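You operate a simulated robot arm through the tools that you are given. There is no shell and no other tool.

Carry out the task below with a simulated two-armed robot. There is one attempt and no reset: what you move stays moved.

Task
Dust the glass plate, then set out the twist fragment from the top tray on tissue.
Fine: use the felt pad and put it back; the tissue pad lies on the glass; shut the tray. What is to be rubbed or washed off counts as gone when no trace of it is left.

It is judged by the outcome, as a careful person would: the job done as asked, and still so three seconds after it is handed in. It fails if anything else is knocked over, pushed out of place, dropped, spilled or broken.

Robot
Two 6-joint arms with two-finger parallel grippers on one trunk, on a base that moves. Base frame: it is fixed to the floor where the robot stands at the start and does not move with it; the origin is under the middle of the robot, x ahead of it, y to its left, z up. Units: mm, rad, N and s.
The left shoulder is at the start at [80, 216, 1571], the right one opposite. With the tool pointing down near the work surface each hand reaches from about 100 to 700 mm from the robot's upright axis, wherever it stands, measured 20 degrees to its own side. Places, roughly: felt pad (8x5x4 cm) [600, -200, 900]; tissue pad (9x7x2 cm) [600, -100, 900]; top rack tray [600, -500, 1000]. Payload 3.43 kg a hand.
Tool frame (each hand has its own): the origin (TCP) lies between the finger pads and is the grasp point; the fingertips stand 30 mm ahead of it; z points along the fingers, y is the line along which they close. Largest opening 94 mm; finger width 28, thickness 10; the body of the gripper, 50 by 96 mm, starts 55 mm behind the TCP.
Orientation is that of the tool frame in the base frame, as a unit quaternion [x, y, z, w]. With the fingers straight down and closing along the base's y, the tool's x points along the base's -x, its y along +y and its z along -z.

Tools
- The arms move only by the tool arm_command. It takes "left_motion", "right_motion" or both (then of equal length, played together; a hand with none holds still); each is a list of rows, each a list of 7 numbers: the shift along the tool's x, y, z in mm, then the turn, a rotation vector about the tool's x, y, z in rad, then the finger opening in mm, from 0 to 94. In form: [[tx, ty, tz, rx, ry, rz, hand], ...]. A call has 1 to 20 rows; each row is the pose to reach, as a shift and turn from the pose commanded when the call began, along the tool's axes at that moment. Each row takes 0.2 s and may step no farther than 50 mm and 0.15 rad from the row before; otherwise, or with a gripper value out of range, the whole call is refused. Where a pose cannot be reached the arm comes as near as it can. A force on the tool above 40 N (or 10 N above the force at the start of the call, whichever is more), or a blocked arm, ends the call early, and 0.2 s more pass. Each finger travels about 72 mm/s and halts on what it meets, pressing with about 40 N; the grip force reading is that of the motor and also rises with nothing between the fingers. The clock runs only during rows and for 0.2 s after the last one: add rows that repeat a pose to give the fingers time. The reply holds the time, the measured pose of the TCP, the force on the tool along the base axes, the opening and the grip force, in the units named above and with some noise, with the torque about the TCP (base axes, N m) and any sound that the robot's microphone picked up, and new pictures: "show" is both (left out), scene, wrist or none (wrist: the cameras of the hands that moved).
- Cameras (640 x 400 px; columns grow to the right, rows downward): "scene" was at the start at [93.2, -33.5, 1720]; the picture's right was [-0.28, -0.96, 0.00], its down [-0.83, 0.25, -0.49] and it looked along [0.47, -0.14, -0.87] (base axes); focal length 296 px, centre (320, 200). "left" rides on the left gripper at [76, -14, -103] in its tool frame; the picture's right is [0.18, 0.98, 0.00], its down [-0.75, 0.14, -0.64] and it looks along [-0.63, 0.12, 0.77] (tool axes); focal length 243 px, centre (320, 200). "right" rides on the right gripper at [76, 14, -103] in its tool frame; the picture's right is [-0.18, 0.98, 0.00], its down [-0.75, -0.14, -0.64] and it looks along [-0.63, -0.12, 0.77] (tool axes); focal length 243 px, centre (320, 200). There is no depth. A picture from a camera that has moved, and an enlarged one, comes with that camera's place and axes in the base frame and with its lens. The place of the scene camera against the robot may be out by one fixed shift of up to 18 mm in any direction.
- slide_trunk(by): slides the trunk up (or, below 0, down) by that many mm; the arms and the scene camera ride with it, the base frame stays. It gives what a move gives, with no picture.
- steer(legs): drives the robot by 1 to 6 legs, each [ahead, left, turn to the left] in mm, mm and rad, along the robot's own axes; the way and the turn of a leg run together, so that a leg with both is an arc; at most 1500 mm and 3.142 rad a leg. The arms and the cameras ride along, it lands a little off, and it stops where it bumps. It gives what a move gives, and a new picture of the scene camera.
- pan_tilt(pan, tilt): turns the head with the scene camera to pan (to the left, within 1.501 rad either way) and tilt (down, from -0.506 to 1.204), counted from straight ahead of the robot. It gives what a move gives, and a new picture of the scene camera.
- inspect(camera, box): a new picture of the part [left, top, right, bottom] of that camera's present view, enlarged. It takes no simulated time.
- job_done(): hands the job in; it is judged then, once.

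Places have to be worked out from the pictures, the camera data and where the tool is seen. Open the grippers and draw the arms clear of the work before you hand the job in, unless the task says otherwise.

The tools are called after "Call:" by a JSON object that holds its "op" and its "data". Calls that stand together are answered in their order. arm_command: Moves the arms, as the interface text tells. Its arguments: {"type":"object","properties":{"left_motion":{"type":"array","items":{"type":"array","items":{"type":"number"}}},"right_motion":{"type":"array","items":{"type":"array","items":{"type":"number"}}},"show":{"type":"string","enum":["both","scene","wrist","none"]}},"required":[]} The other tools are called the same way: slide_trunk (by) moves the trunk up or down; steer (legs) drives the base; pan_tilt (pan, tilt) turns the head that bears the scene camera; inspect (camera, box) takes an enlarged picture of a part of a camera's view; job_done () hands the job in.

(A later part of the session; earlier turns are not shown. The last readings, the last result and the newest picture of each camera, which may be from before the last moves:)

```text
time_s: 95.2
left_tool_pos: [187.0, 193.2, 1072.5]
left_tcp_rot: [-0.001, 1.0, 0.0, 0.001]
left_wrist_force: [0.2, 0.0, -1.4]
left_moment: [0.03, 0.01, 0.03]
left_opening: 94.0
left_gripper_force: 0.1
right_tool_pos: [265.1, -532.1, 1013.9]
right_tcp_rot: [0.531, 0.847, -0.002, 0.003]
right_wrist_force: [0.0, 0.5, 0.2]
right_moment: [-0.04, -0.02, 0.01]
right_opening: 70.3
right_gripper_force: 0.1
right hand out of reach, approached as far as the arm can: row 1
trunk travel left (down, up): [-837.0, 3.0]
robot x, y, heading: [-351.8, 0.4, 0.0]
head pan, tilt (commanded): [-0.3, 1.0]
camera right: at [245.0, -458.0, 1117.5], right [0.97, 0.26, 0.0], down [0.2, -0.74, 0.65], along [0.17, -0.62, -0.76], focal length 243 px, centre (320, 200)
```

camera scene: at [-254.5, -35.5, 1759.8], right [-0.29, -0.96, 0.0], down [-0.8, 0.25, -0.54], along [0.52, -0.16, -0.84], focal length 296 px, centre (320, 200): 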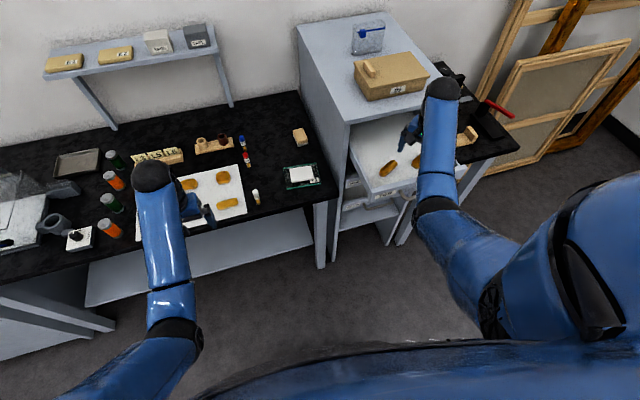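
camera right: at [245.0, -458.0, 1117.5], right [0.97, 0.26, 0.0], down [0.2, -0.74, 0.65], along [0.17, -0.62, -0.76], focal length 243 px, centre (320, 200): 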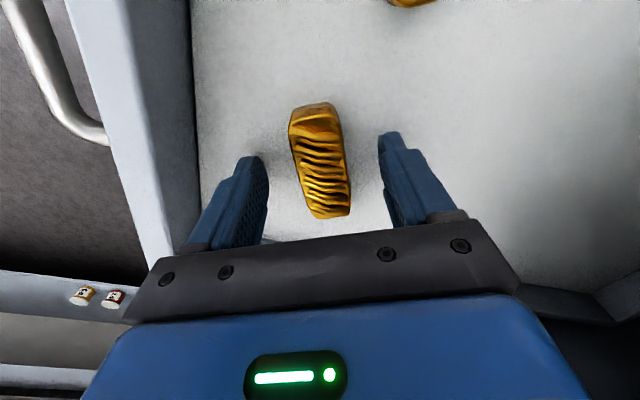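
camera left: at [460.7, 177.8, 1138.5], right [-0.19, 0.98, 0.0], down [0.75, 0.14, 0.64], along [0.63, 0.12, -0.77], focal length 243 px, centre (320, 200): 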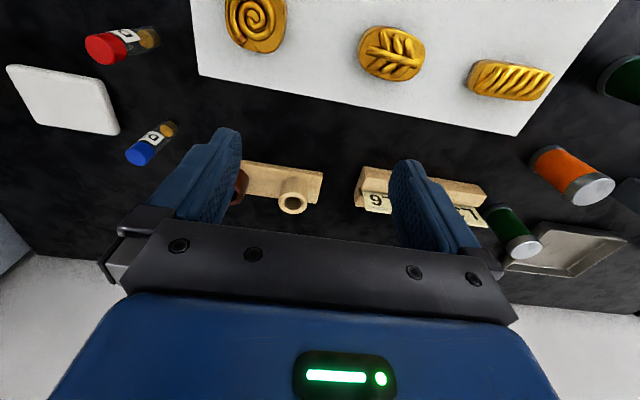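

The arm is at full stretch here, so I use the trunk to lower the hand a further 3 mm.

Call:
{"op": "slide_trunk", "data": {"by": -3}}

```text
time_s: 95.7
left_tool_pos: [187.8, 193.7, 1069.7]
left_tcp_rot: [-0.002, 1.0, 0.001, 0.002]
left_wrist_force: [0.6, 0.1, -0.4]
left_moment: [-0.04, 0.0, -0.04]
left_opening: 94.2
left_gripper_force: 0.0
right_tool_pos: [265.9, -533.4, 1011.8]
right_tcp_rot: [0.532, 0.847, -0.001, 0.003]
right_wrist_force: [0.0, -0.4, 0.4]
right_moment: [-0.02, -0.03, 0.02]
right_opening: 69.8
right_gripper_force: 0.0
trunk travel left (down, up): [-834.0, 6.0]
robot x, y, heading: [-348.9, 3.1, 0.004]
head pan, tilt (commanded): [-0.3, 1.0]
```

Still no contact. Another 3 mm down.

Call:
{"op": "slide_trunk", "data": {"by": -3}}

```text
time_s: 96.2
left_tool_pos: [188.1, 194.1, 1067.5]
left_tcp_rot: [0.0, 1.0, 0.0, 0.001]
left_wrist_force: [-0.4, -0.7, 0.0]
left_moment: [0.01, 0.01, -0.02]
left_opening: 94.3
left_gripper_force: 0.0
right_tool_pos: [265.2, -533.6, 1007.9]
right_tcp_rot: [0.532, 0.847, -0.001, 0.002]
right_wrist_force: [0.7, -0.4, -1.0]
right_moment: [-0.01, 0.0, 0.02]
right_opening: 70.0
right_gripper_force: 0.1
trunk travel left (down, up): [-831.0, 9.0]
robot x, y, heading: [-351.9, 0.3, 0.002]
head pan, tilt (commanded): [-0.3, 1.0]
```

Tips at about z 978 and still free. I look at how deep the fingers straddle the piece.

Call:
{"op": "inspect", "data": {"camera": "right", "box": [220, 80, 420, 240]}}

```text
2.50 times, centred on (320, 160) of right
camera zoom: at [245.1, -458.0, 1111.2], right [0.97, 0.26, 0.0], down [0.2, -0.74, 0.65], along [0.17, -0.62, -0.76], focal length 606 px, centre (320, 300)
```

zoom: 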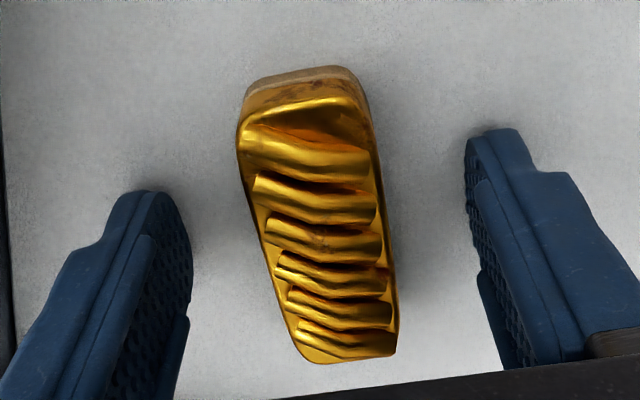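

The piece's top works out near z 990, so there is still room below. Another 3 mm down.

Call:
{"op": "slide_trunk", "data": {"by": -3}}

```text
time_s: 96.7
left_tool_pos: [187.9, 195.1, 1063.9]
left_tcp_rot: [-0.001, 1.0, 0.0, 0.001]
left_wrist_force: [0.1, 0.1, -0.1]
left_moment: [0.01, 0.0, -0.03]
left_opening: 94.2
left_gripper_force: 0.1
right_tool_pos: [265.9, -532.5, 1007.8]
right_tcp_rot: [0.532, 0.847, -0.001, 0.005]
right_wrist_force: [-0.8, -0.5, 10.1]
right_moment: [-0.04, 0.48, 0.07]
right_opening: 70.1
right_gripper_force: 0.7
trunk travel left (down, up): [-828.0, 12.0]
robot x, y, heading: [-352.9, 0.7, 0.001]
head pan, tilt (commanded): [-0.3, 1.0]
```

The tips met the tray floor (z≈978). I raise 2.5 mm off the floor, then close gently on the twist.

Call:
{"op": "slide_trunk", "data": {"by": 3}}

Call:
{"op": "arm_command", "data": {"right_motion": [[0, 0, 0, 0, 0, 0, 60], [0, 0, 0, 0, 0, 0, 48], [0, 0, 0, 0, 0, 0, 38], [0, 0, 0, 0, 0, 0, 30], [0, 0, 0, 0, 0, 0, 24], [0, 0, 0, 0, 0, 0, 20], [0, 0, 0, 0, 0, 0, 20]], "show": "wrist"}}

```text
time_s: 97.2
left_tool_pos: [187.2, 193.8, 1066.6]
left_tcp_rot: [-0.001, 1.0, 0.0, 0.001]
left_wrist_force: [-0.1, 0.6, -0.4]
left_moment: [0.01, 0.01, 0.01]
left_opening: 93.9
left_gripper_force: 0.1
right_tool_pos: [263.4, -533.0, 1008.5]
right_tcp_rot: [0.531, 0.847, -0.001, 0.002]
right_wrist_force: [0.0, 0.1, 0.4]
right_moment: [0.02, 0.02, -0.01]
right_opening: 70.2
right_gripper_force: 0.1
trunk travel left (down, up): [-831.0, 9.0]
robot x, y, heading: [-352.8, 2.0, 0.005]
head pan, tilt (commanded): [-0.3, 1.0]
```

```text
time_s: 98.8
left_tool_pos: [188.1, 192.6, 1067.0]
left_tcp_rot: [-0.001, 1.0, 0.001, 0.0]
left_wrist_force: [0.5, -0.2, -0.4]
left_moment: [-0.01, 0.01, 0.01]
left_opening: 94.0
left_gripper_force: 0.1
right_tool_pos: [265.8, -532.6, 1008.0]
right_tcp_rot: [0.532, 0.847, 0.0, 0.002]
right_wrist_force: [-0.4, 0.3, 0.6]
right_moment: [-0.03, -0.01, -0.02]
right_opening: 28.2
right_gripper_force: 39.4
trunk travel left (down, up): [-831.0, 9.0]
robot x, y, heading: [-354.8, 2.5, 0.002]
head pan, tilt (commanded): [-0.3, 1.0]
camera right: at [244.9, -458.0, 1111.5], right [0.97, 0.26, 0.0], down [0.2, -0.74, 0.65], along [0.17, -0.62, -0.76], focal length 243 px, centre (320, 200)
```

right: 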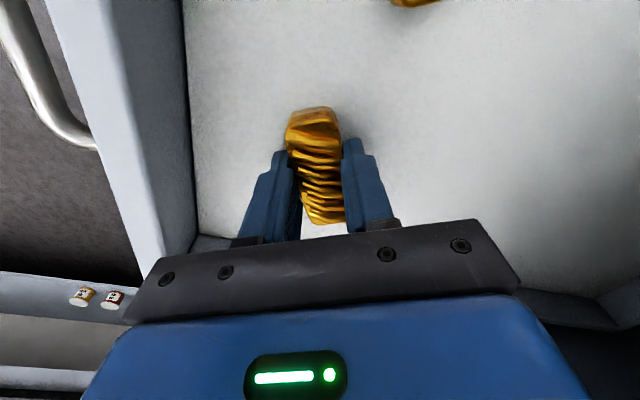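

The twist is held at 28 mm. I lift it slowly 25 mm and check it stays.

Call:
{"op": "arm_command", "data": {"right_motion": [[0, 0, -2, 0, 0, 0, 20], [0, 0, -5, 0, 0, 0, 20], [0, 0, -9, 0, 0, 0, 20], [0, 0, -14, 0, 0, 0, 20], [0, 0, -20, 0, 0, 0, 20], [0, 0, -25, 0, 0, 0, 20]], "show": "wrist"}}

```text
time_s: 100.2
left_tool_pos: [187.5, 194.2, 1065.6]
left_tcp_rot: [0.0, 1.0, 0.0, 0.0]
left_wrist_force: [-0.6, 0.5, 0.3]
left_moment: [0.01, -0.01, -0.02]
left_opening: 94.1
left_gripper_force: 0.0
right_tool_pos: [265.0, -533.2, 1034.9]
right_tcp_rot: [0.531, 0.847, -0.001, 0.003]
right_wrist_force: [0.4, 0.3, 0.6]
right_moment: [0.03, 0.03, 0.0]
right_opening: 28.6
right_gripper_force: 40.1
trunk travel left (down, up): [-831.0, 9.0]
robot x, y, heading: [-350.2, 1.1, 0.005]
head pan, tilt (commanded): [-0.3, 1.0]
camera right: at [244.7, -457.9, 1136.3], right [0.97, 0.26, 0.0], down [0.2, -0.74, 0.65], along [0.17, -0.62, -0.76], focal length 243 px, centre (320, 200)
```

right: 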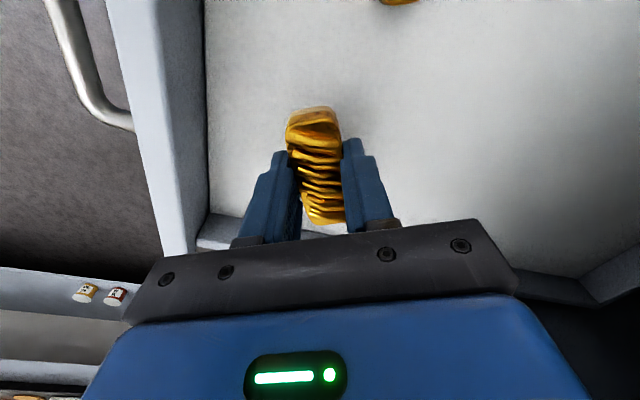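

The twist rises with the hand. I lift it above the tray walls and carry it left across the tray, keeping clear of the rack front.

Call:
{"op": "arm_command", "data": {"right_motion": [[0, 0, -8, 0, 0, 0, 20], [0, 0, -18, 0, 0, 0, 20], [0, 0, -30, 0, 0, 0, 20], [0, 0, -42, 0, 0, 0, 20], [0, 0, -52, 0, 0, 0, 20], [0, 0, -58, 0, 0, 0, 20], [8, 3, -58, 0, 0, 0, 20], [22, 9, -58, 0, 0, 0, 20], [40, 17, -58, 0, 0, 0, 20], [60, 25.6, -58, 0, 0, 0, 20], [80, 34, -58, 0, 0, 0, 20], [100, 42.7, -58, 0, 0, 0, 20], [120, 51, -58, 0, 0, 0, 20], [140, 60, -58, 0, 0, 0, 20], [160, 68, -58, 0, 0, 0, 20], [178, 76, -58, 0, 0, 0, 20], [190, 81, -58, 0, 0, 0, 20], [192.3, 82.1, -58, 0, 0, 0, 20]], "show": "both"}}

```text
time_s: 104.0
left_tool_pos: [188.8, 193.2, 1066.9]
left_tcp_rot: [-0.001, 1.0, 0.0, 0.002]
left_wrist_force: [0.7, -0.3, -0.3]
left_moment: [0.0, -0.01, 0.0]
left_opening: 94.2
left_gripper_force: 0.0
right_tool_pos: [255.2, -323.3, 1092.0]
right_tcp_rot: [0.531, 0.847, 0.0, 0.003]
right_wrist_force: [0.9, 0.2, 0.1]
right_moment: [0.02, 0.02, -0.01]
right_opening: 28.4
right_gripper_force: 40.1
trunk travel left (down, up): [-831.0, 9.0]
robot x, y, heading: [-352.2, -1.0, -0.001]
head pan, tilt (commanded): [-0.3, 1.0]
camera scene: at [-254.2, -35.2, 1753.8], right [-0.29, -0.96, 0.0], down [-0.8, 0.25, -0.54], along [0.52, -0.16, -0.84], focal length 296 px, centre (320, 200)
camera right: at [235.2, -248.6, 1194.2], right [0.97, 0.26, 0.0], down [0.2, -0.74, 0.65], along [0.17, -0.62, -0.76], focal length 243 px, centre (320, 200)
```

scene: 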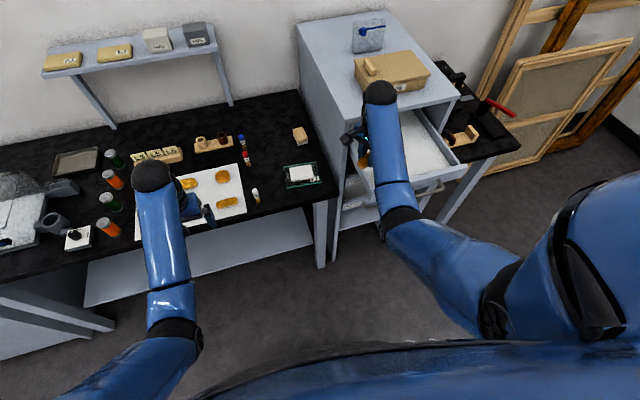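
right: 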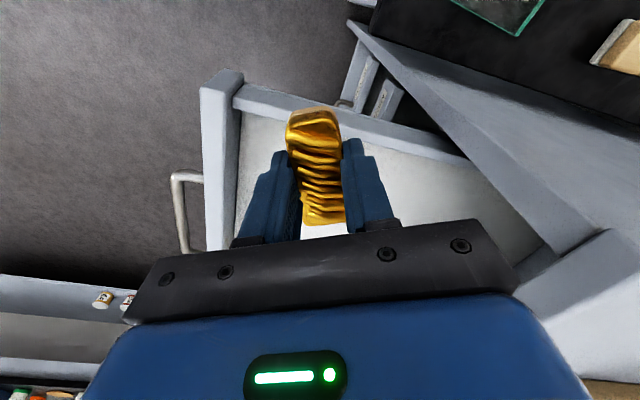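

The twist hangs safely over the tray's left wall. I continue left to in front of the glass, turning the piece to lie along the tissue's long side, and then lower.

Call:
{"op": "arm_command", "data": {"right_motion": [[8, 4, 0, 0, 0, 0.03, 20], [24, 11.6, 0, 0, 0, 0.08, 20], [42, 20.4, 0, 0, 0, 0.14, 20], [60, 29, 0, 0, 0, 0.2, 20], [78, 38, 0, 0, 0, 0.26, 20], [96, 46.6, 0, 0, 0, 0.32, 20], [114, 55.3, 0, 0, 0, 0.38, 20], [130, 63, 0, 0, 0, 0.44, 20], [143, 69.4, 0, 0, 0, 0.5, 20], [151, 73.3, 0, 0, 0, 0.54, 20], [151, 73.3, 10, 0, 0, 0.54, 20], [151, 73.3, 25, 0, 0, 0.54, 20], [151, 73.3, 42, 0, 0, 0.54, 20], [151, 73.3, 60, 0, 0, 0.54, 20], [151, 73.3, 75, 0, 0, 0.54, 20], [151, 73.3, 85, 0, 0, 0.54, 20], [151, 73.3, 90, 0, 0, 0.54, 20]], "show": "both"}}

```text
time_s: 107.6
left_tool_pos: [189.0, 192.8, 1066.6]
left_tcp_rot: [-0.001, 1.0, 0.0, 0.002]
left_wrist_force: [0.6, 0.2, 0.2]
left_moment: [0.02, 0.0, -0.01]
left_opening: 94.2
left_gripper_force: 0.1
right_tool_pos: [256.9, -157.2, 999.7]
right_tcp_rot: [0.738, 0.675, -0.001, 0.002]
right_wrist_force: [0.6, 0.4, -0.5]
right_moment: [0.0, 0.01, 0.01]
right_opening: 28.3
right_gripper_force: 40.2
trunk travel left (down, up): [-831.0, 9.0]
robot x, y, heading: [-351.3, -0.1, 0.003]
head pan, tilt (commanded): [-0.3, 1.0]
camera scene: at [-254.1, -35.1, 1753.8], right [-0.29, -0.96, 0.0], down [-0.8, 0.25, -0.54], along [0.52, -0.16, -0.84], focal length 296 px, centre (320, 200)
camera right: at [277.1, -81.4, 1102.8], right [0.96, -0.27, 0.0], down [-0.21, -0.74, 0.64], along [-0.17, -0.62, -0.76], focal length 243 px, centre (320, 200)
```

scene: 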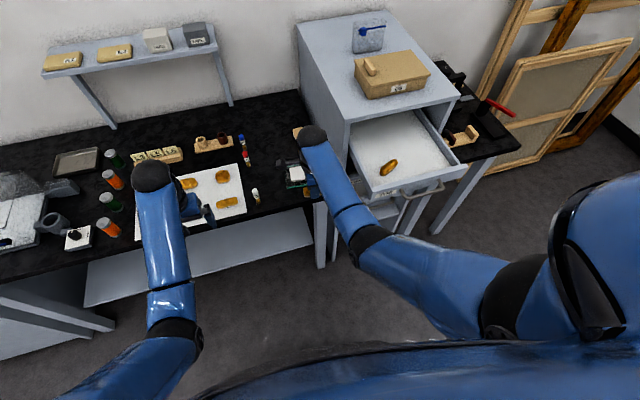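
right: 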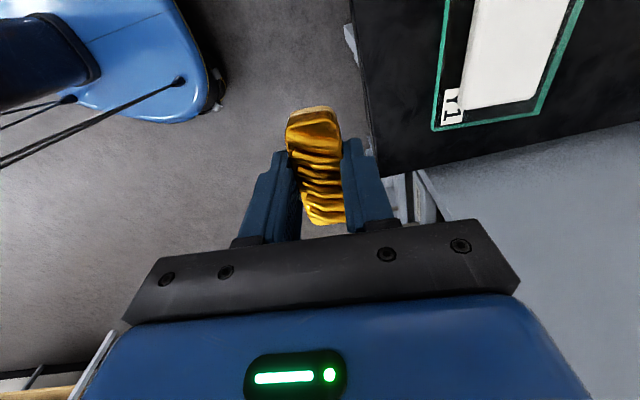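

The twist is held firmly. I drive the base forward 180 mm to bring it over the bench and the tissue within reach.

Call:
{"op": "steer", "data": {"legs": [[180, 0, 0]]}}

```text
time_s: 109.2
left_tool_pos: [363.7, 194.5, 1069.3]
left_tcp_rot: [-0.002, 1.0, 0.001, 0.002]
left_wrist_force: [0.0, 0.4, 0.4]
left_moment: [-0.01, -0.04, -0.01]
left_opening: 93.9
left_gripper_force: 0.2
right_tool_pos: [434.5, -154.7, 1001.9]
right_tcp_rot: [0.737, 0.675, 0.001, 0.004]
right_wrist_force: [-0.1, 0.9, -0.2]
right_moment: [0.0, 0.01, 0.01]
right_opening: 28.4
right_gripper_force: 39.9
trunk travel left (down, up): [-831.0, 9.0]
robot x, y, heading: [-169.0, 3.0, 0.002]
head pan, tilt (commanded): [-0.3, 1.0]
camera scene: at [-78.3, -34.7, 1754.2], right [-0.29, -0.96, 0.0], down [-0.8, 0.25, -0.54], along [0.52, -0.16, -0.84], focal length 296 px, centre (320, 200)
```

scene: 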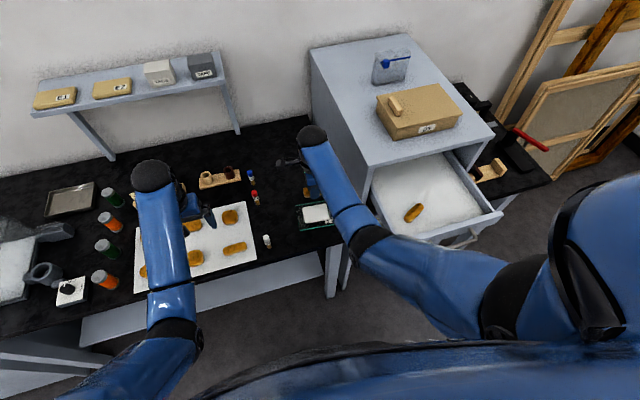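

I look through the wrist camera at the tissue below the held twist.

Call:
{"op": "inspect", "data": {"camera": "right", "box": [0, 0, 640, 400]}}

```text
1.00 times, centred on (320, 200) of right (not enlarged: the box is as wide or as high as the picture)
camera zoom: at [455.2, -80.1, 1105.2], right [0.96, -0.27, 0.01], down [-0.21, -0.74, 0.64], along [-0.17, -0.62, -0.77], focal length 243 px, centre (320, 200)
```

zoom: 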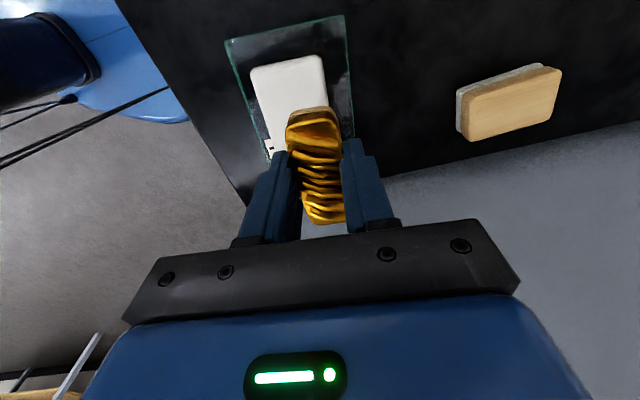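

The tissue and plate are where I left them, tissue centre ≈(414, -155), top ≈ z 889. I move over the centre and lower to about 10 mm above it.

Call:
{"op": "arm_command", "data": {"right_motion": [[-1, -10, 0, 0, 0, 0, 20], [-1.8, -20, 0, 0, 0, 0, 20], [-1.8, -20.4, 8, 0, 0, 0, 20], [-1.8, -20.4, 20, 0, 0, 0, 20], [-1.8, -20.4, 33, 0, 0, 0, 20], [-1.8, -20.4, 46, 0, 0, 0, 20], [-1.8, -20.4, 58, 0, 0, 0, 20], [-1.8, -20.4, 67, 0, 0, 0, 20], [-1.8, -20.4, 72, 0, 0, 0, 20], [-1.8, -20.4, 72, 0, 0, 0, 20]], "show": "both"}}

```text
time_s: 111.4
left_tool_pos: [368.7, 194.6, 1065.8]
left_tcp_rot: [-0.001, 1.0, 0.0, 0.001]
left_wrist_force: [0.1, 0.3, 0.1]
left_moment: [0.02, 0.0, 0.02]
left_opening: 93.9
left_gripper_force: 0.0
right_tool_pos: [418.0, -155.2, 928.4]
right_tcp_rot: [0.737, 0.676, 0.0, 0.002]
right_wrist_force: [-0.3, -0.2, -0.5]
right_moment: [0.01, -0.01, 0.01]
right_opening: 28.6
right_gripper_force: 39.8
trunk travel left (down, up): [-831.0, 9.0]
robot x, y, heading: [-168.8, -0.2, 0.001]
head pan, tilt (commanded): [-0.3, 1.0]
camera scene: at [-72.6, -34.6, 1753.8], right [-0.29, -0.96, 0.0], down [-0.8, 0.25, -0.54], along [0.52, -0.16, -0.84], focal length 296 px, centre (320, 200)
camera right: at [438.6, -80.5, 1030.7], right [0.96, -0.27, 0.0], down [-0.21, -0.74, 0.64], along [-0.17, -0.62, -0.76], focal length 243 px, centre (320, 200)
```

scene: 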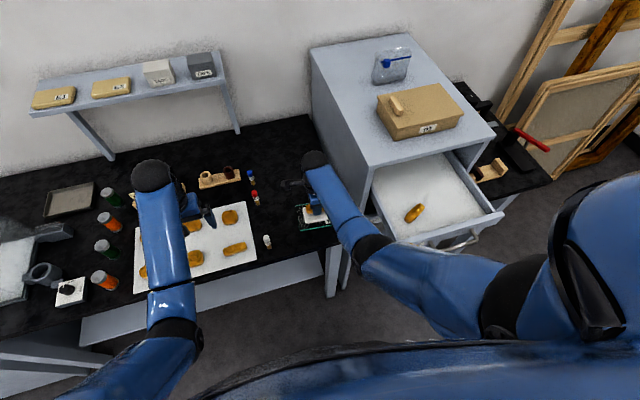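
right: 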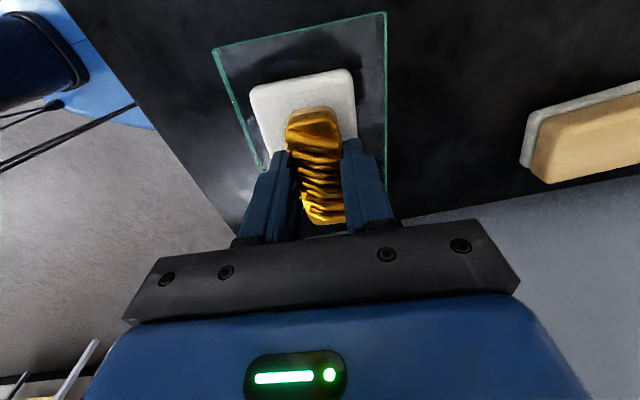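

The twist is about 3.5 mm right of the tissue's centre line; I correct that and lower toward contact.

Call:
{"op": "arm_command", "data": {"right_motion": [[0, -3.5, 0, 0, 0, 0, 20], [0, -3.5, 3, 0, 0, 0, 20], [0, -3.5, 6, 0, 0, 0, 20], [0, -3.5, 7.5, 0, 0, 0, 20], [0, -3.5, 7.5, 0, 0, 0, 20]], "show": "none"}}

```text
time_s: 112.6
left_tool_pos: [368.1, 196.6, 1065.9]
left_tcp_rot: [-0.001, 1.0, 0.0, 0.0]
left_wrist_force: [-0.8, -0.6, 0.3]
left_moment: [-0.01, 0.01, -0.02]
left_opening: 94.0
left_gripper_force: 0.0
right_tool_pos: [414.2, -155.0, 920.9]
right_tcp_rot: [0.738, 0.675, -0.001, 0.003]
right_wrist_force: [1.0, 0.4, -0.6]
right_moment: [0.01, 0.01, -0.01]
right_opening: 28.3
right_gripper_force: 40.0
trunk travel left (down, up): [-831.0, 9.0]
robot x, y, heading: [-165.8, 0.4, -0.001]
head pan, tilt (commanded): [-0.3, 1.0]
```

No contact at z 920.9. I go down in 1 mm steps.

Call:
{"op": "arm_command", "data": {"right_motion": [[0, 0, 1, 0, 0, 0, 20], [0, 0, 2, 0, 0, 0, 20], [0, 0, 2, 0, 0, 0, 20]], "show": "none"}}

```text
time_s: 113.4
left_tool_pos: [368.4, 194.1, 1067.1]
left_tcp_rot: [-0.001, 1.0, 0.0, 0.001]
left_wrist_force: [-0.4, 0.6, -0.8]
left_moment: [-0.02, -0.02, -0.01]
left_opening: 93.8
left_gripper_force: 0.1
right_tool_pos: [414.0, -155.6, 918.4]
right_tcp_rot: [0.737, 0.676, -0.001, 0.002]
right_wrist_force: [0.9, 0.0, 0.7]
right_moment: [-0.02, -0.03, 0.01]
right_opening: 28.3
right_gripper_force: 40.0
trunk travel left (down, up): [-831.0, 9.0]
robot x, y, heading: [-168.2, 4.3, 0.006]
head pan, tilt (commanded): [-0.3, 1.0]
```

Call:
{"op": "arm_command", "data": {"right_motion": [[0, 0, 1, 0, 0, 0, 20], [0, 0, 1.5, 0, 0, 0, 20], [0, 0, 1.5, 0, 0, 0, 20]], "show": "none"}}

```text
time_s: 114.2
left_tool_pos: [368.3, 195.2, 1066.5]
left_tcp_rot: [-0.002, 1.0, 0.001, 0.001]
left_wrist_force: [1.1, 0.2, 0.0]
left_moment: [0.02, -0.01, 0.0]
left_opening: 94.1
left_gripper_force: 0.2
right_tool_pos: [416.1, -155.4, 916.9]
right_tcp_rot: [0.737, 0.676, 0.0, 0.003]
right_wrist_force: [-0.5, 0.3, 0.8]
right_moment: [-0.02, 0.02, -0.04]
right_opening: 28.3
right_gripper_force: 39.8
trunk travel left (down, up): [-831.0, 9.0]
robot x, y, heading: [-168.4, -2.9, 0.004]
head pan, tilt (commanded): [-0.3, 1.0]
```

Still almost no force at 916.9. I continue down slightly and look.

Call:
{"op": "arm_command", "data": {"right_motion": [[0, 0, 1, 0, 0, 0, 20], [0, 0, 2, 0, 0, 0, 20], [0, 0, 2, 0, 0, 0, 20]], "show": "wrist"}}

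```text
time_s: 115.0
left_tool_pos: [368.0, 195.1, 1066.8]
left_tcp_rot: [-0.001, 1.0, 0.0, 0.0]
left_wrist_force: [0.4, -1.2, -0.5]
left_moment: [0.0, -0.01, 0.03]
left_opening: 94.0
left_gripper_force: 0.1
right_tool_pos: [414.0, -155.2, 916.8]
right_tcp_rot: [0.737, 0.676, 0.001, 0.004]
right_wrist_force: [1.0, 0.4, 11.3]
right_moment: [-0.08, 0.03, 0.0]
right_opening: 28.3
right_gripper_force: 40.0
trunk travel left (down, up): [-831.0, 9.0]
robot x, y, heading: [-166.7, 0.3, 0.001]
head pan, tilt (commanded): [-0.3, 1.0]
camera right: at [434.9, -80.3, 1019.1], right [0.96, -0.27, 0.01], down [-0.21, -0.74, 0.64], along [-0.17, -0.62, -0.77], focal length 243 px, centre (320, 200)
```

right: 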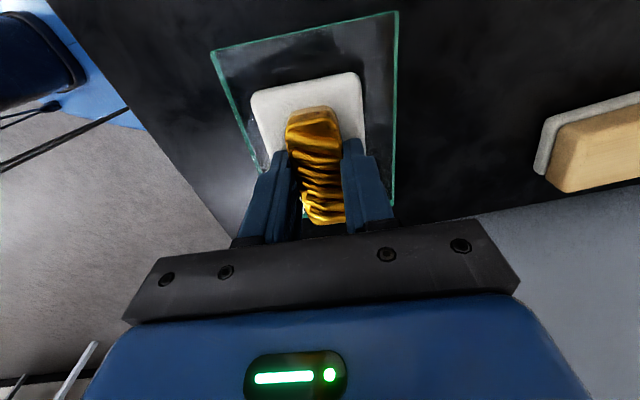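

Contact (11 N) at z≈917. I relax to zero force, open the fingers slowly, and rise straight up.

Call:
{"op": "arm_command", "data": {"right_motion": [[0, 0, -2, 0, 0, 0, 20], [0, 0, -2, 0, 0, 0, 28], [0, 0, -2, 0, 0, 0, 34], [0, 0, -2, 0, 0, 0, 42], [0, 0, -2, 0, 0, 0, 50], [0, 0, -2, 0, 0, 0, 56], [0, 0, -6, 0, 0, 0, 56], [0, 0, -16, 0, 0, 0, 56], [0, 0, -32, 0, 0, 0, 56], [0, 0, -55, 0, 0, 0, 56], [0, 0, -80, 0, 0, 0, 56], [0, 0, -80, 0, 0, 0, 56]], "show": "both"}}

```text
time_s: 117.6
left_tool_pos: [367.4, 195.1, 1067.5]
left_tcp_rot: [-0.002, 1.0, 0.001, 0.001]
left_wrist_force: [-0.6, 0.1, -0.2]
left_moment: [-0.01, -0.01, -0.01]
left_opening: 94.2
left_gripper_force: 0.1
right_tool_pos: [412.7, -152.9, 997.2]
right_tcp_rot: [0.737, 0.676, -0.001, 0.002]
right_wrist_force: [-0.2, -0.4, 0.0]
right_moment: [-0.02, -0.02, 0.0]
right_opening: 55.7
right_gripper_force: 0.1
trunk travel left (down, up): [-831.0, 9.0]
robot x, y, heading: [-167.2, 1.2, 0.005]
head pan, tilt (commanded): [-0.3, 1.0]
camera scene: at [-72.7, -34.6, 1753.8], right [-0.29, -0.96, 0.0], down [-0.8, 0.25, -0.54], along [0.52, -0.16, -0.84], focal length 296 px, centre (320, 200)
camera right: at [434.2, -79.3, 1099.4], right [0.96, -0.27, 0.0], down [-0.21, -0.74, 0.64], along [-0.17, -0.62, -0.76], focal length 243 px, centre (320, 200)
```

scene: 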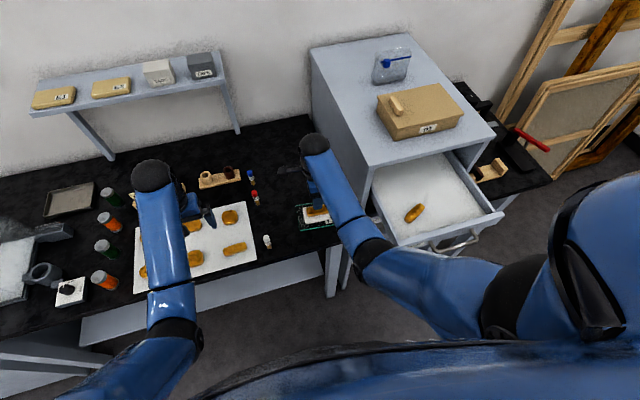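
right: 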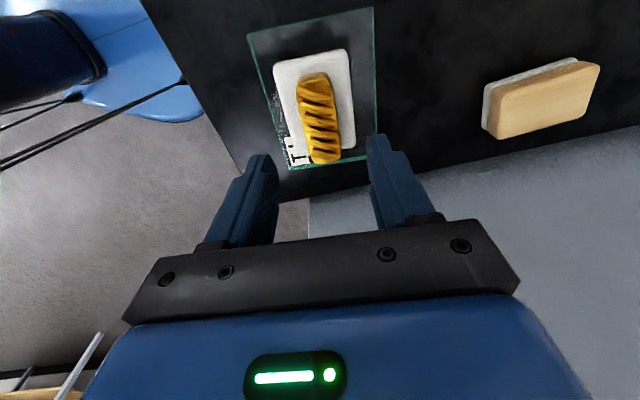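

The twist lies on the tissue. I enlarge to check its pose and a speckled patch I notice beside the tissue on the glass.

Call:
{"op": "inspect", "data": {"camera": "right", "box": [240, 0, 400, 180]}}

Call:
{"op": "inspect", "data": {"camera": "right", "box": [250, 80, 320, 180]}}

```text
2.22 times, centred on (320, 90) of right
camera zoom: at [434.2, -79.3, 1099.4], right [0.96, -0.27, 0.0], down [-0.21, -0.74, 0.64], along [-0.17, -0.62, -0.76], focal length 539 px, centre (320, 444)
```

zoom: 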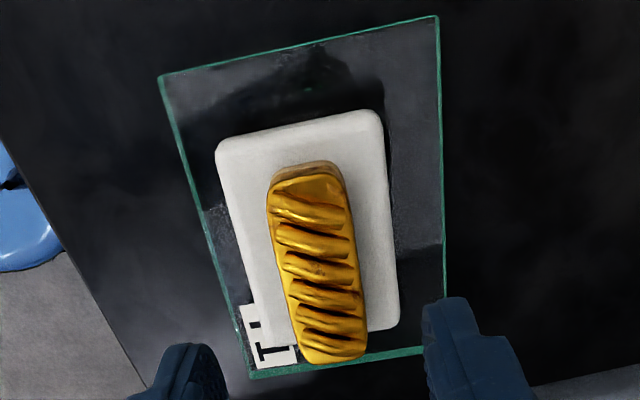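

```text
4.00 times, centred on (285, 130) of right
camera zoom: at [434.2, -79.3, 1099.4], right [0.96, -0.27, 0.0], down [-0.21, -0.74, 0.64], along [-0.17, -0.62, -0.76], focal length 970 px, centre (460, 480)
```

zoom: 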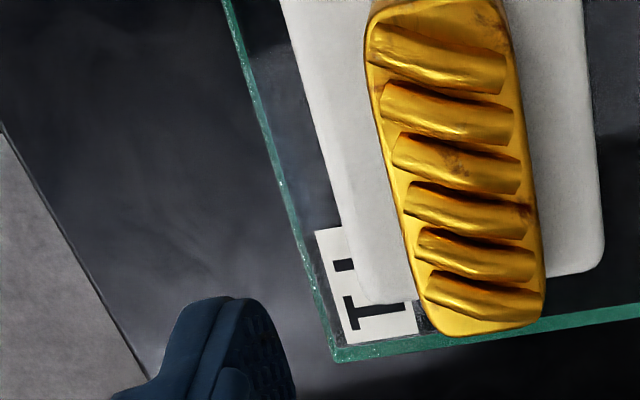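

The piece rests fully on the tissue (y -121 to -192 versus tissue -111 to -198). I zoom tighter on the glass strip beside the tissue to rule out leftover dust.

Call:
{"op": "inspect", "data": {"camera": "right", "box": [262, 80, 302, 150]}}

Call:
{"op": "inspect", "data": {"camera": "right", "box": [245, 5, 385, 60]}}

Call:
{"op": "inspect", "data": {"camera": "scene", "box": [285, 190, 345, 240]}}

```text
5.71 times, centred on (282, 115) of right
camera zoom: at [434.2, -79.3, 1099.4], right [0.96, -0.27, 0.0], down [-0.21, -0.74, 0.64], along [-0.17, -0.62, -0.76], focal length 1386 px, centre (537, 686)
```

zoom: 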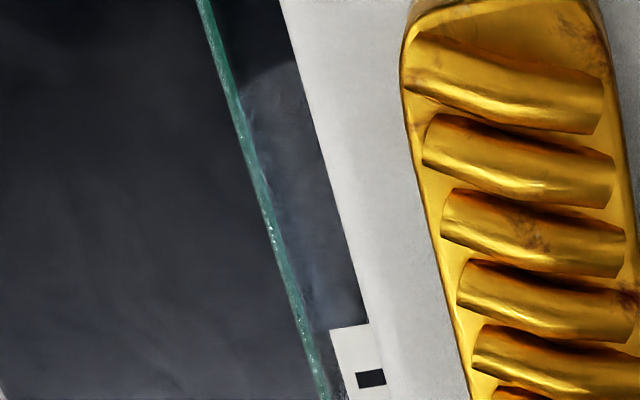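

```text
4.57 times, centred on (315, 32) of right
camera zoom: at [434.2, -79.3, 1099.4], right [0.96, -0.27, 0.0], down [-0.21, -0.74, 0.64], along [-0.17, -0.62, -0.76], focal length 1109 px, centre (343, 966)
```

zoom: 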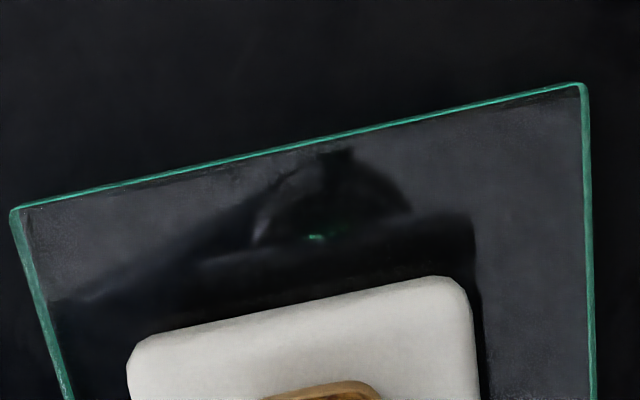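

```text
8.00 times, centred on (315, 215) of scene
camera zoom: at [-72.7, -34.6, 1753.8], right [-0.29, -0.96, 0.0], down [-0.8, 0.25, -0.54], along [0.52, -0.16, -0.84], focal length 2367 px, centre (360, 80)
```

zoom: 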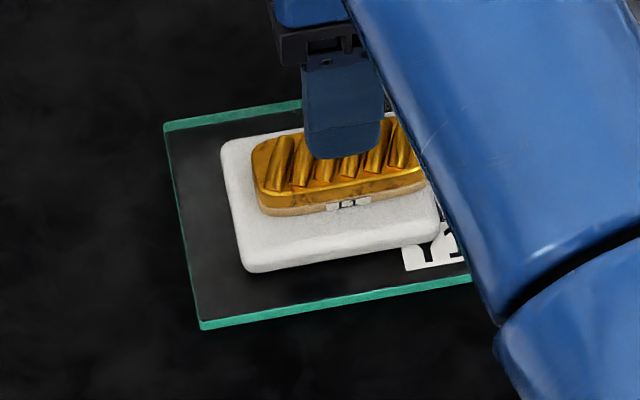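

The plate is clean and the twist rests well on the tissue. Now to shut the tray: I first drive the base back 150 mm, then bring the right hand around in front of the handle.

Call:
{"op": "steer", "data": {"legs": [[-150, 0, 0]]}}

```text
time_s: 118.9
left_tool_pos: [225.8, 196.0, 1065.1]
left_tcp_rot: [-0.004, 1.0, -0.001, 0.0]
left_wrist_force: [-0.2, -0.3, 0.1]
left_moment: [0.0, 0.02, 0.0]
left_opening: 94.0
left_gripper_force: 0.1
right_tool_pos: [271.4, -152.5, 994.8]
right_tcp_rot: [0.736, 0.677, -0.001, 0.001]
right_wrist_force: [0.4, -0.3, 0.0]
right_moment: [0.01, 0.06, 0.02]
right_opening: 55.7
right_gripper_force: 0.0
trunk travel left (down, up): [-831.0, 9.0]
robot x, y, heading: [-314.2, 0.1, 0.008]
head pan, tilt (commanded): [-0.3, 1.0]
camera scene: at [-213.4, -34.8, 1753.3], right [-0.29, -0.96, 0.0], down [-0.81, 0.24, -0.54], along [0.51, -0.16, -0.84], focal length 296 px, centre (320, 200)
```

scene: 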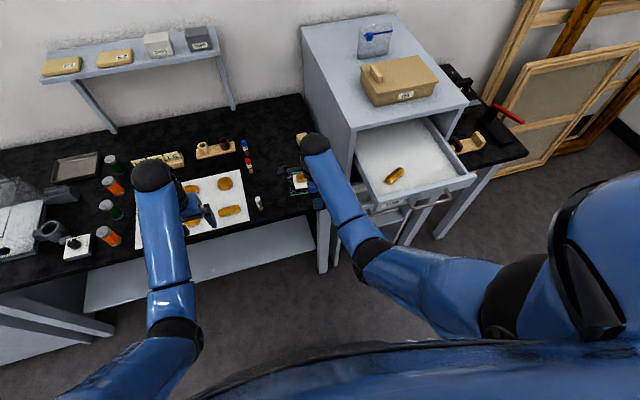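

I swing the hand back from the bench, around in front of the tray handle, turning it to point straight with its fingers side by side along the bar.

Call:
{"op": "arm_command", "data": {"right_motion": [[-4, -43, 0, 0, 0, -0.13, 80], [-8, -86, 2, 0, 0, -0.26, 80], [-12, -130, 4, 0, 0, -0.39, 80], [-15.5, -173, 5, 0, 0, -0.52, 80], [-19.4, -217, 5, 0, 0, -0.65, 80], [-60, -213, 5, 0, 0, -0.78, 80], [-100, -210, 5, 0, 0, -0.91, 80], [-141, -206, 5, 0, 0, -1.04, 80], [-181, -203, 5, 0, 0, -1.17, 80], [-222, -199, 5, 0, 0, -1.3, 80], [-263, -196, 5, 0, 0, -1.43, 80], [-303, -192, 5, 0, 0, -1.56, 80], [-344, -189, 5, 0, 0, -1.66, 80], [-344, -189, 5, 0, 0, -1.66, 80]], "show": "both"}}

```text
time_s: 121.9
left_tool_pos: [220.4, 196.0, 1067.0]
left_tcp_rot: [-0.004, 1.0, 0.0, 0.002]
left_wrist_force: [-0.2, 0.7, 0.6]
left_moment: [0.01, 0.01, 0.01]
left_opening: 94.0
left_gripper_force: 0.1
right_tool_pos: [48.2, -481.2, 991.6]
right_tcp_rot: [-0.003, 1.0, -0.002, 0.002]
right_wrist_force: [-0.2, -0.5, -1.0]
right_moment: [0.02, 0.01, -0.02]
right_opening: 80.3
right_gripper_force: 0.1
trunk travel left (down, up): [-831.0, 9.0]
robot x, y, heading: [-313.8, 0.7, 0.006]
head pan, tilt (commanded): [-0.3, 1.0]
camera scene: at [-219.1, -34.9, 1753.8], right [-0.29, -0.96, 0.0], down [-0.81, 0.24, -0.54], along [0.52, -0.16, -0.84], focal length 296 px, centre (320, 200)
camera right: at [-27.5, -466.5, 1094.2], right [0.18, 0.98, 0.0], down [0.75, -0.13, 0.65], along [0.63, -0.12, -0.76], focal length 243 px, centre (320, 200)
```

scene: 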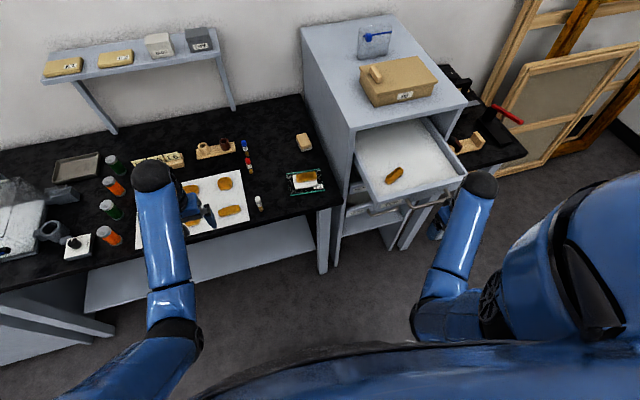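
right: 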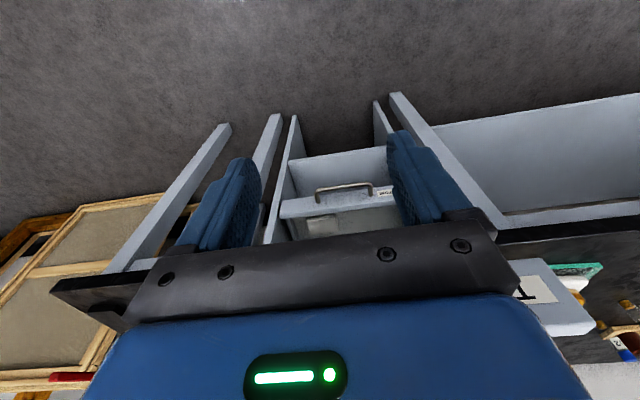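

The hand faces the handle bar squarely. I push gently forward so the fingers meet the bar and slide the tray in.

Call:
{"op": "arm_command", "data": {"right_motion": [[-20, 0, 0, 0, 0, 0, 80], [-40, 0, 0, 0, 0, 0, 80], [-54, 0, 0, 0, 0, 0, 80], [-62, 0, 0, 0, 0, 0, 80], [-68, 0, 0, 0, 0, 0, 80], [-74, 0, 0, 0, 0, 0, 80], [-82, 0, 0, 0, 0, 0, 80], [-90, 0, 0, 0, 0, 0, 80], [-98, 0, 0, 0, 0, 0, 80], [-106, 0, 0, 0, 0, 0, 80], [-114, 0, 0, 0, 0, 0, 80], [-122, 0, 0, 0, 0, 0, 80], [-130, 0, 0, 0, 0, 0, 80], [-138, 0, 0, 0, 0, 0, 80], [-146, 0, 0, 0, 0, 0, 80], [-154, 0, 0, 0, 0, 0, 80]], "show": "both"}}

```text
time_s: 125.3
left_tool_pos: [223.1, 195.7, 1065.9]
left_tcp_rot: [-0.003, 1.0, 0.0, 0.001]
left_wrist_force: [0.7, 0.7, -0.6]
left_moment: [0.01, 0.0, -0.02]
left_opening: 94.3
left_gripper_force: 0.1
right_tool_pos: [204.1, -478.7, 992.5]
right_tcp_rot: [-0.002, 1.0, -0.002, 0.002]
right_wrist_force: [-0.8, 1.0, 0.9]
right_moment: [0.0, -0.02, 0.04]
right_opening: 80.1
right_gripper_force: 0.5
trunk travel left (down, up): [-831.0, 9.0]
robot x, y, heading: [-311.6, 3.4, 0.005]
head pan, tilt (commanded): [-0.3, 1.0]
camera scene: at [-218.7, -35.0, 1753.8], right [-0.29, -0.96, 0.0], down [-0.81, 0.24, -0.54], along [0.52, -0.16, -0.84], focal length 296 px, centre (320, 200)
camera right: at [127.9, -465.1, 1094.8], right [0.18, 0.98, 0.0], down [0.75, -0.14, 0.65], along [0.63, -0.12, -0.76], focal length 243 px, centre (320, 200)
```

scene: 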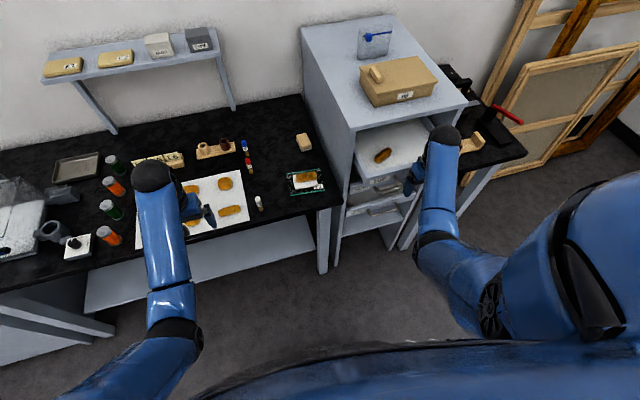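
right: 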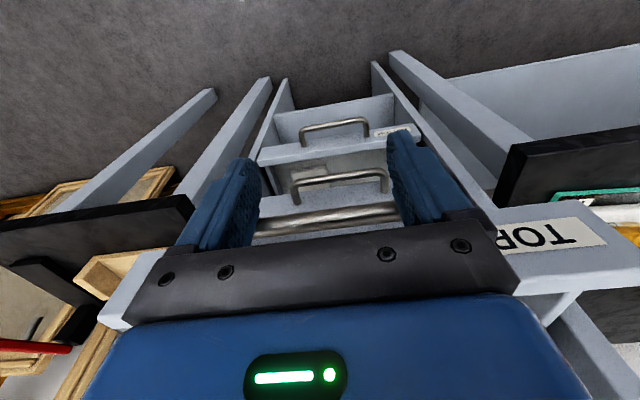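

The tray slides in steadily. I continue pushing toward the closed position.

Call:
{"op": "arm_command", "data": {"right_motion": [[-6, 0, 0, 0, 0, 0, 80], [-14, 0, 0, 0, 0, 0, 80], [-22, 0, 0, 0, 0, 0, 80], [-30, 0, 0, 0, 0, 0, 80], [-38, 0, 0, 0, 0, 0, 80], [-46, 0, 0, 0, 0, 0, 80], [-54, 0, 0, 0, 0, 0, 80], [-62, 0, 0, 0, 0, 0, 80], [-70, 0, 0, 0, 0, 0, 80], [-77, 0, 0, 0, 0, 0, 80], [-83, 0, 0, 0, 0, 0, 80], [-88, 0, 0, 0, 0, 0, 80], [-92, 0, 0, 0, 0, 0, 80]], "show": "both"}}

```text
time_s: 128.1
left_tool_pos: [221.1, 196.1, 1066.6]
left_tcp_rot: [-0.003, 1.0, 0.0, 0.001]
left_wrist_force: [0.2, 0.0, -0.3]
left_moment: [-0.01, 0.02, 0.0]
left_opening: 93.8
left_gripper_force: 0.0
right_tool_pos: [297.0, -478.4, 993.2]
right_tcp_rot: [-0.002, 1.0, -0.002, 0.001]
right_wrist_force: [-0.1, 0.3, 0.5]
right_moment: [0.0, 0.0, 0.02]
right_opening: 79.8
right_gripper_force: 0.0
trunk travel left (down, up): [-831.0, 9.0]
robot x, y, heading: [-310.8, 2.1, 0.008]
head pan, tilt (commanded): [-0.3, 1.0]
camera scene: at [-218.8, -35.0, 1753.8], right [-0.29, -0.96, 0.0], down [-0.81, 0.24, -0.54], along [0.52, -0.16, -0.84], focal length 296 px, centre (320, 200)
camera right: at [220.4, -463.9, 1095.3], right [0.18, 0.98, 0.0], down [0.75, -0.14, 0.65], along [0.63, -0.12, -0.76], focal length 243 px, centre (320, 200)
```

scene: 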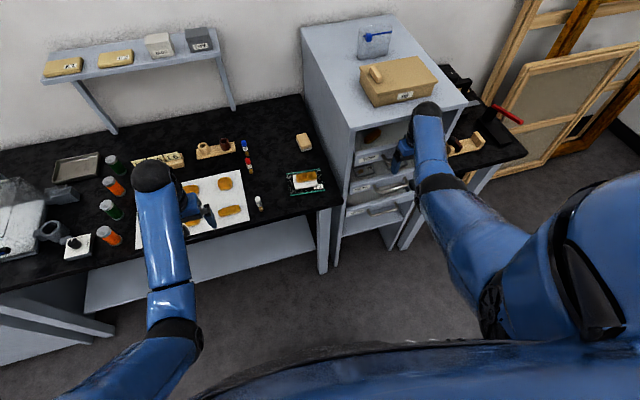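
right: 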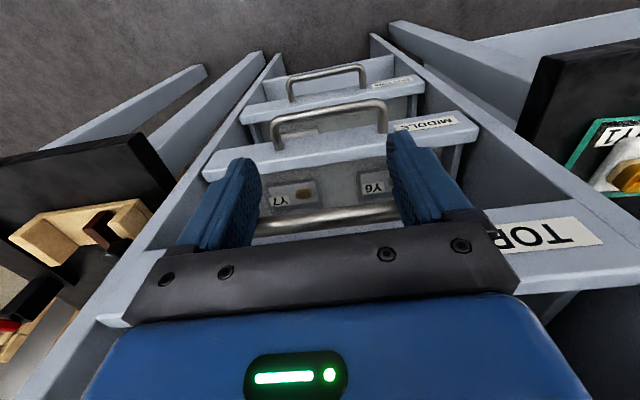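

About 7 mm remains by my estimate. I push on slowly and watch for the end stop.

Call:
{"op": "arm_command", "data": {"right_motion": [[-2, 0, 0, 0, 0, 0, 80], [-4, 0, 0, 0, 0, 0, 80], [-5.5, 0, 0, 0, 0, 0, 80], [-5.5, 0, 0, 0, 0, 0, 80]], "show": "none"}}

```text
time_s: 129.1
left_tool_pos: [221.8, 196.4, 1066.7]
left_tcp_rot: [-0.003, 1.0, 0.0, 0.001]
left_wrist_force: [0.8, 0.2, -0.4]
left_moment: [0.0, 0.02, -0.02]
left_opening: 93.9
left_gripper_force: 0.1
right_tool_pos: [301.4, -479.4, 992.6]
right_tcp_rot: [-0.002, 1.0, -0.001, 0.002]
right_wrist_force: [0.6, 0.0, -0.2]
right_moment: [-0.01, 0.01, -0.01]
right_opening: 79.8
right_gripper_force: 0.1
trunk travel left (down, up): [-831.0, 9.0]
robot x, y, heading: [-314.2, 0.7, 0.007]
head pan, tilt (commanded): [-0.3, 1.0]
```

Call:
{"op": "arm_command", "data": {"right_motion": [[-1.5, 0, 0, 0, 0, 0, 80], [-3, 0, 0, 0, 0, 0, 80], [-3, 0, 0, 0, 0, 0, 80]], "show": "wrist"}}

Call:
{"op": "inspect", "data": {"camera": "scene", "box": [330, 90, 480, 230]}}

```text
time_s: 129.9
left_tool_pos: [220.8, 195.8, 1067.4]
left_tcp_rot: [-0.003, 1.0, 0.0, 0.001]
left_wrist_force: [0.0, 0.1, 0.6]
left_moment: [0.0, 0.02, 0.0]
left_opening: 93.8
left_gripper_force: 0.1
right_tool_pos: [302.7, -479.7, 993.0]
right_tcp_rot: [-0.003, 1.0, -0.002, 0.002]
right_wrist_force: [-11.4, -1.0, -3.6]
right_moment: [-0.17, 0.03, 0.6]
right_opening: 80.4
right_gripper_force: 0.6
trunk travel left (down, up): [-831.0, 9.0]
robot x, y, heading: [-315.0, 1.9, 0.003]
head pan, tilt (commanded): [-0.3, 1.0]
camera right: at [226.4, -464.6, 1095.6], right [0.18, 0.98, 0.0], down [0.75, -0.14, 0.64], along [0.63, -0.12, -0.77], focal length 243 px, centre (320, 200)
```

right: 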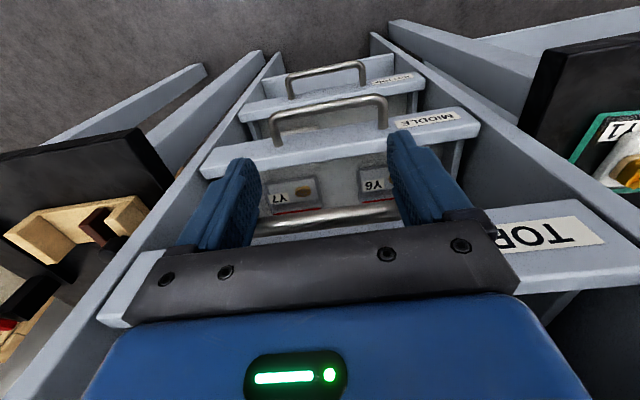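

```text
2.86 times, centred on (405, 160) of scene
camera zoom: at [-221.6, -35.3, 1753.9], right [-0.29, -0.96, 0.0], down [-0.8, 0.24, -0.54], along [0.52, -0.16, -0.84], focal length 845 px, centre (77, 314)
```

zoom: 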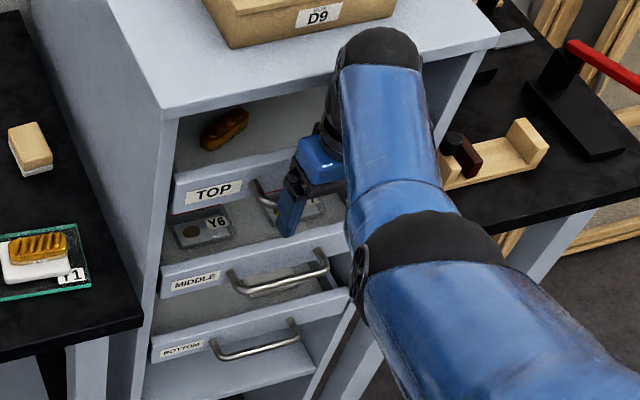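

The force rose to 11 N at the expected closed position, and the top panel lines up with the others. I press a little more to confirm it is fully home.

Call:
{"op": "arm_command", "data": {"right_motion": [[-1.5, 0, 0, 0, 0, 0, 80], [-3, 0, 0, 0, 0, 0, 80], [-3, 0, 0, 0, 0, 0, 80]], "show": "none"}}

```text
time_s: 130.7
left_tool_pos: [219.4, 195.5, 1068.1]
left_tcp_rot: [-0.003, 1.0, 0.001, 0.003]
left_wrist_force: [-0.7, -0.1, 0.1]
left_moment: [0.02, 0.02, -0.03]
left_opening: 93.8
left_gripper_force: 0.0
right_tool_pos: [302.1, -479.8, 992.2]
right_tcp_rot: [-0.003, 1.0, -0.001, 0.001]
right_wrist_force: [-25.7, 1.2, -7.5]
right_moment: [-0.41, 0.05, 1.33]
right_opening: 81.0
right_gripper_force: 0.8
trunk travel left (down, up): [-831.0, 9.0]
robot x, y, heading: [-315.1, -0.2, 0.004]
head pan, tilt (commanded): [-0.3, 1.0]
```

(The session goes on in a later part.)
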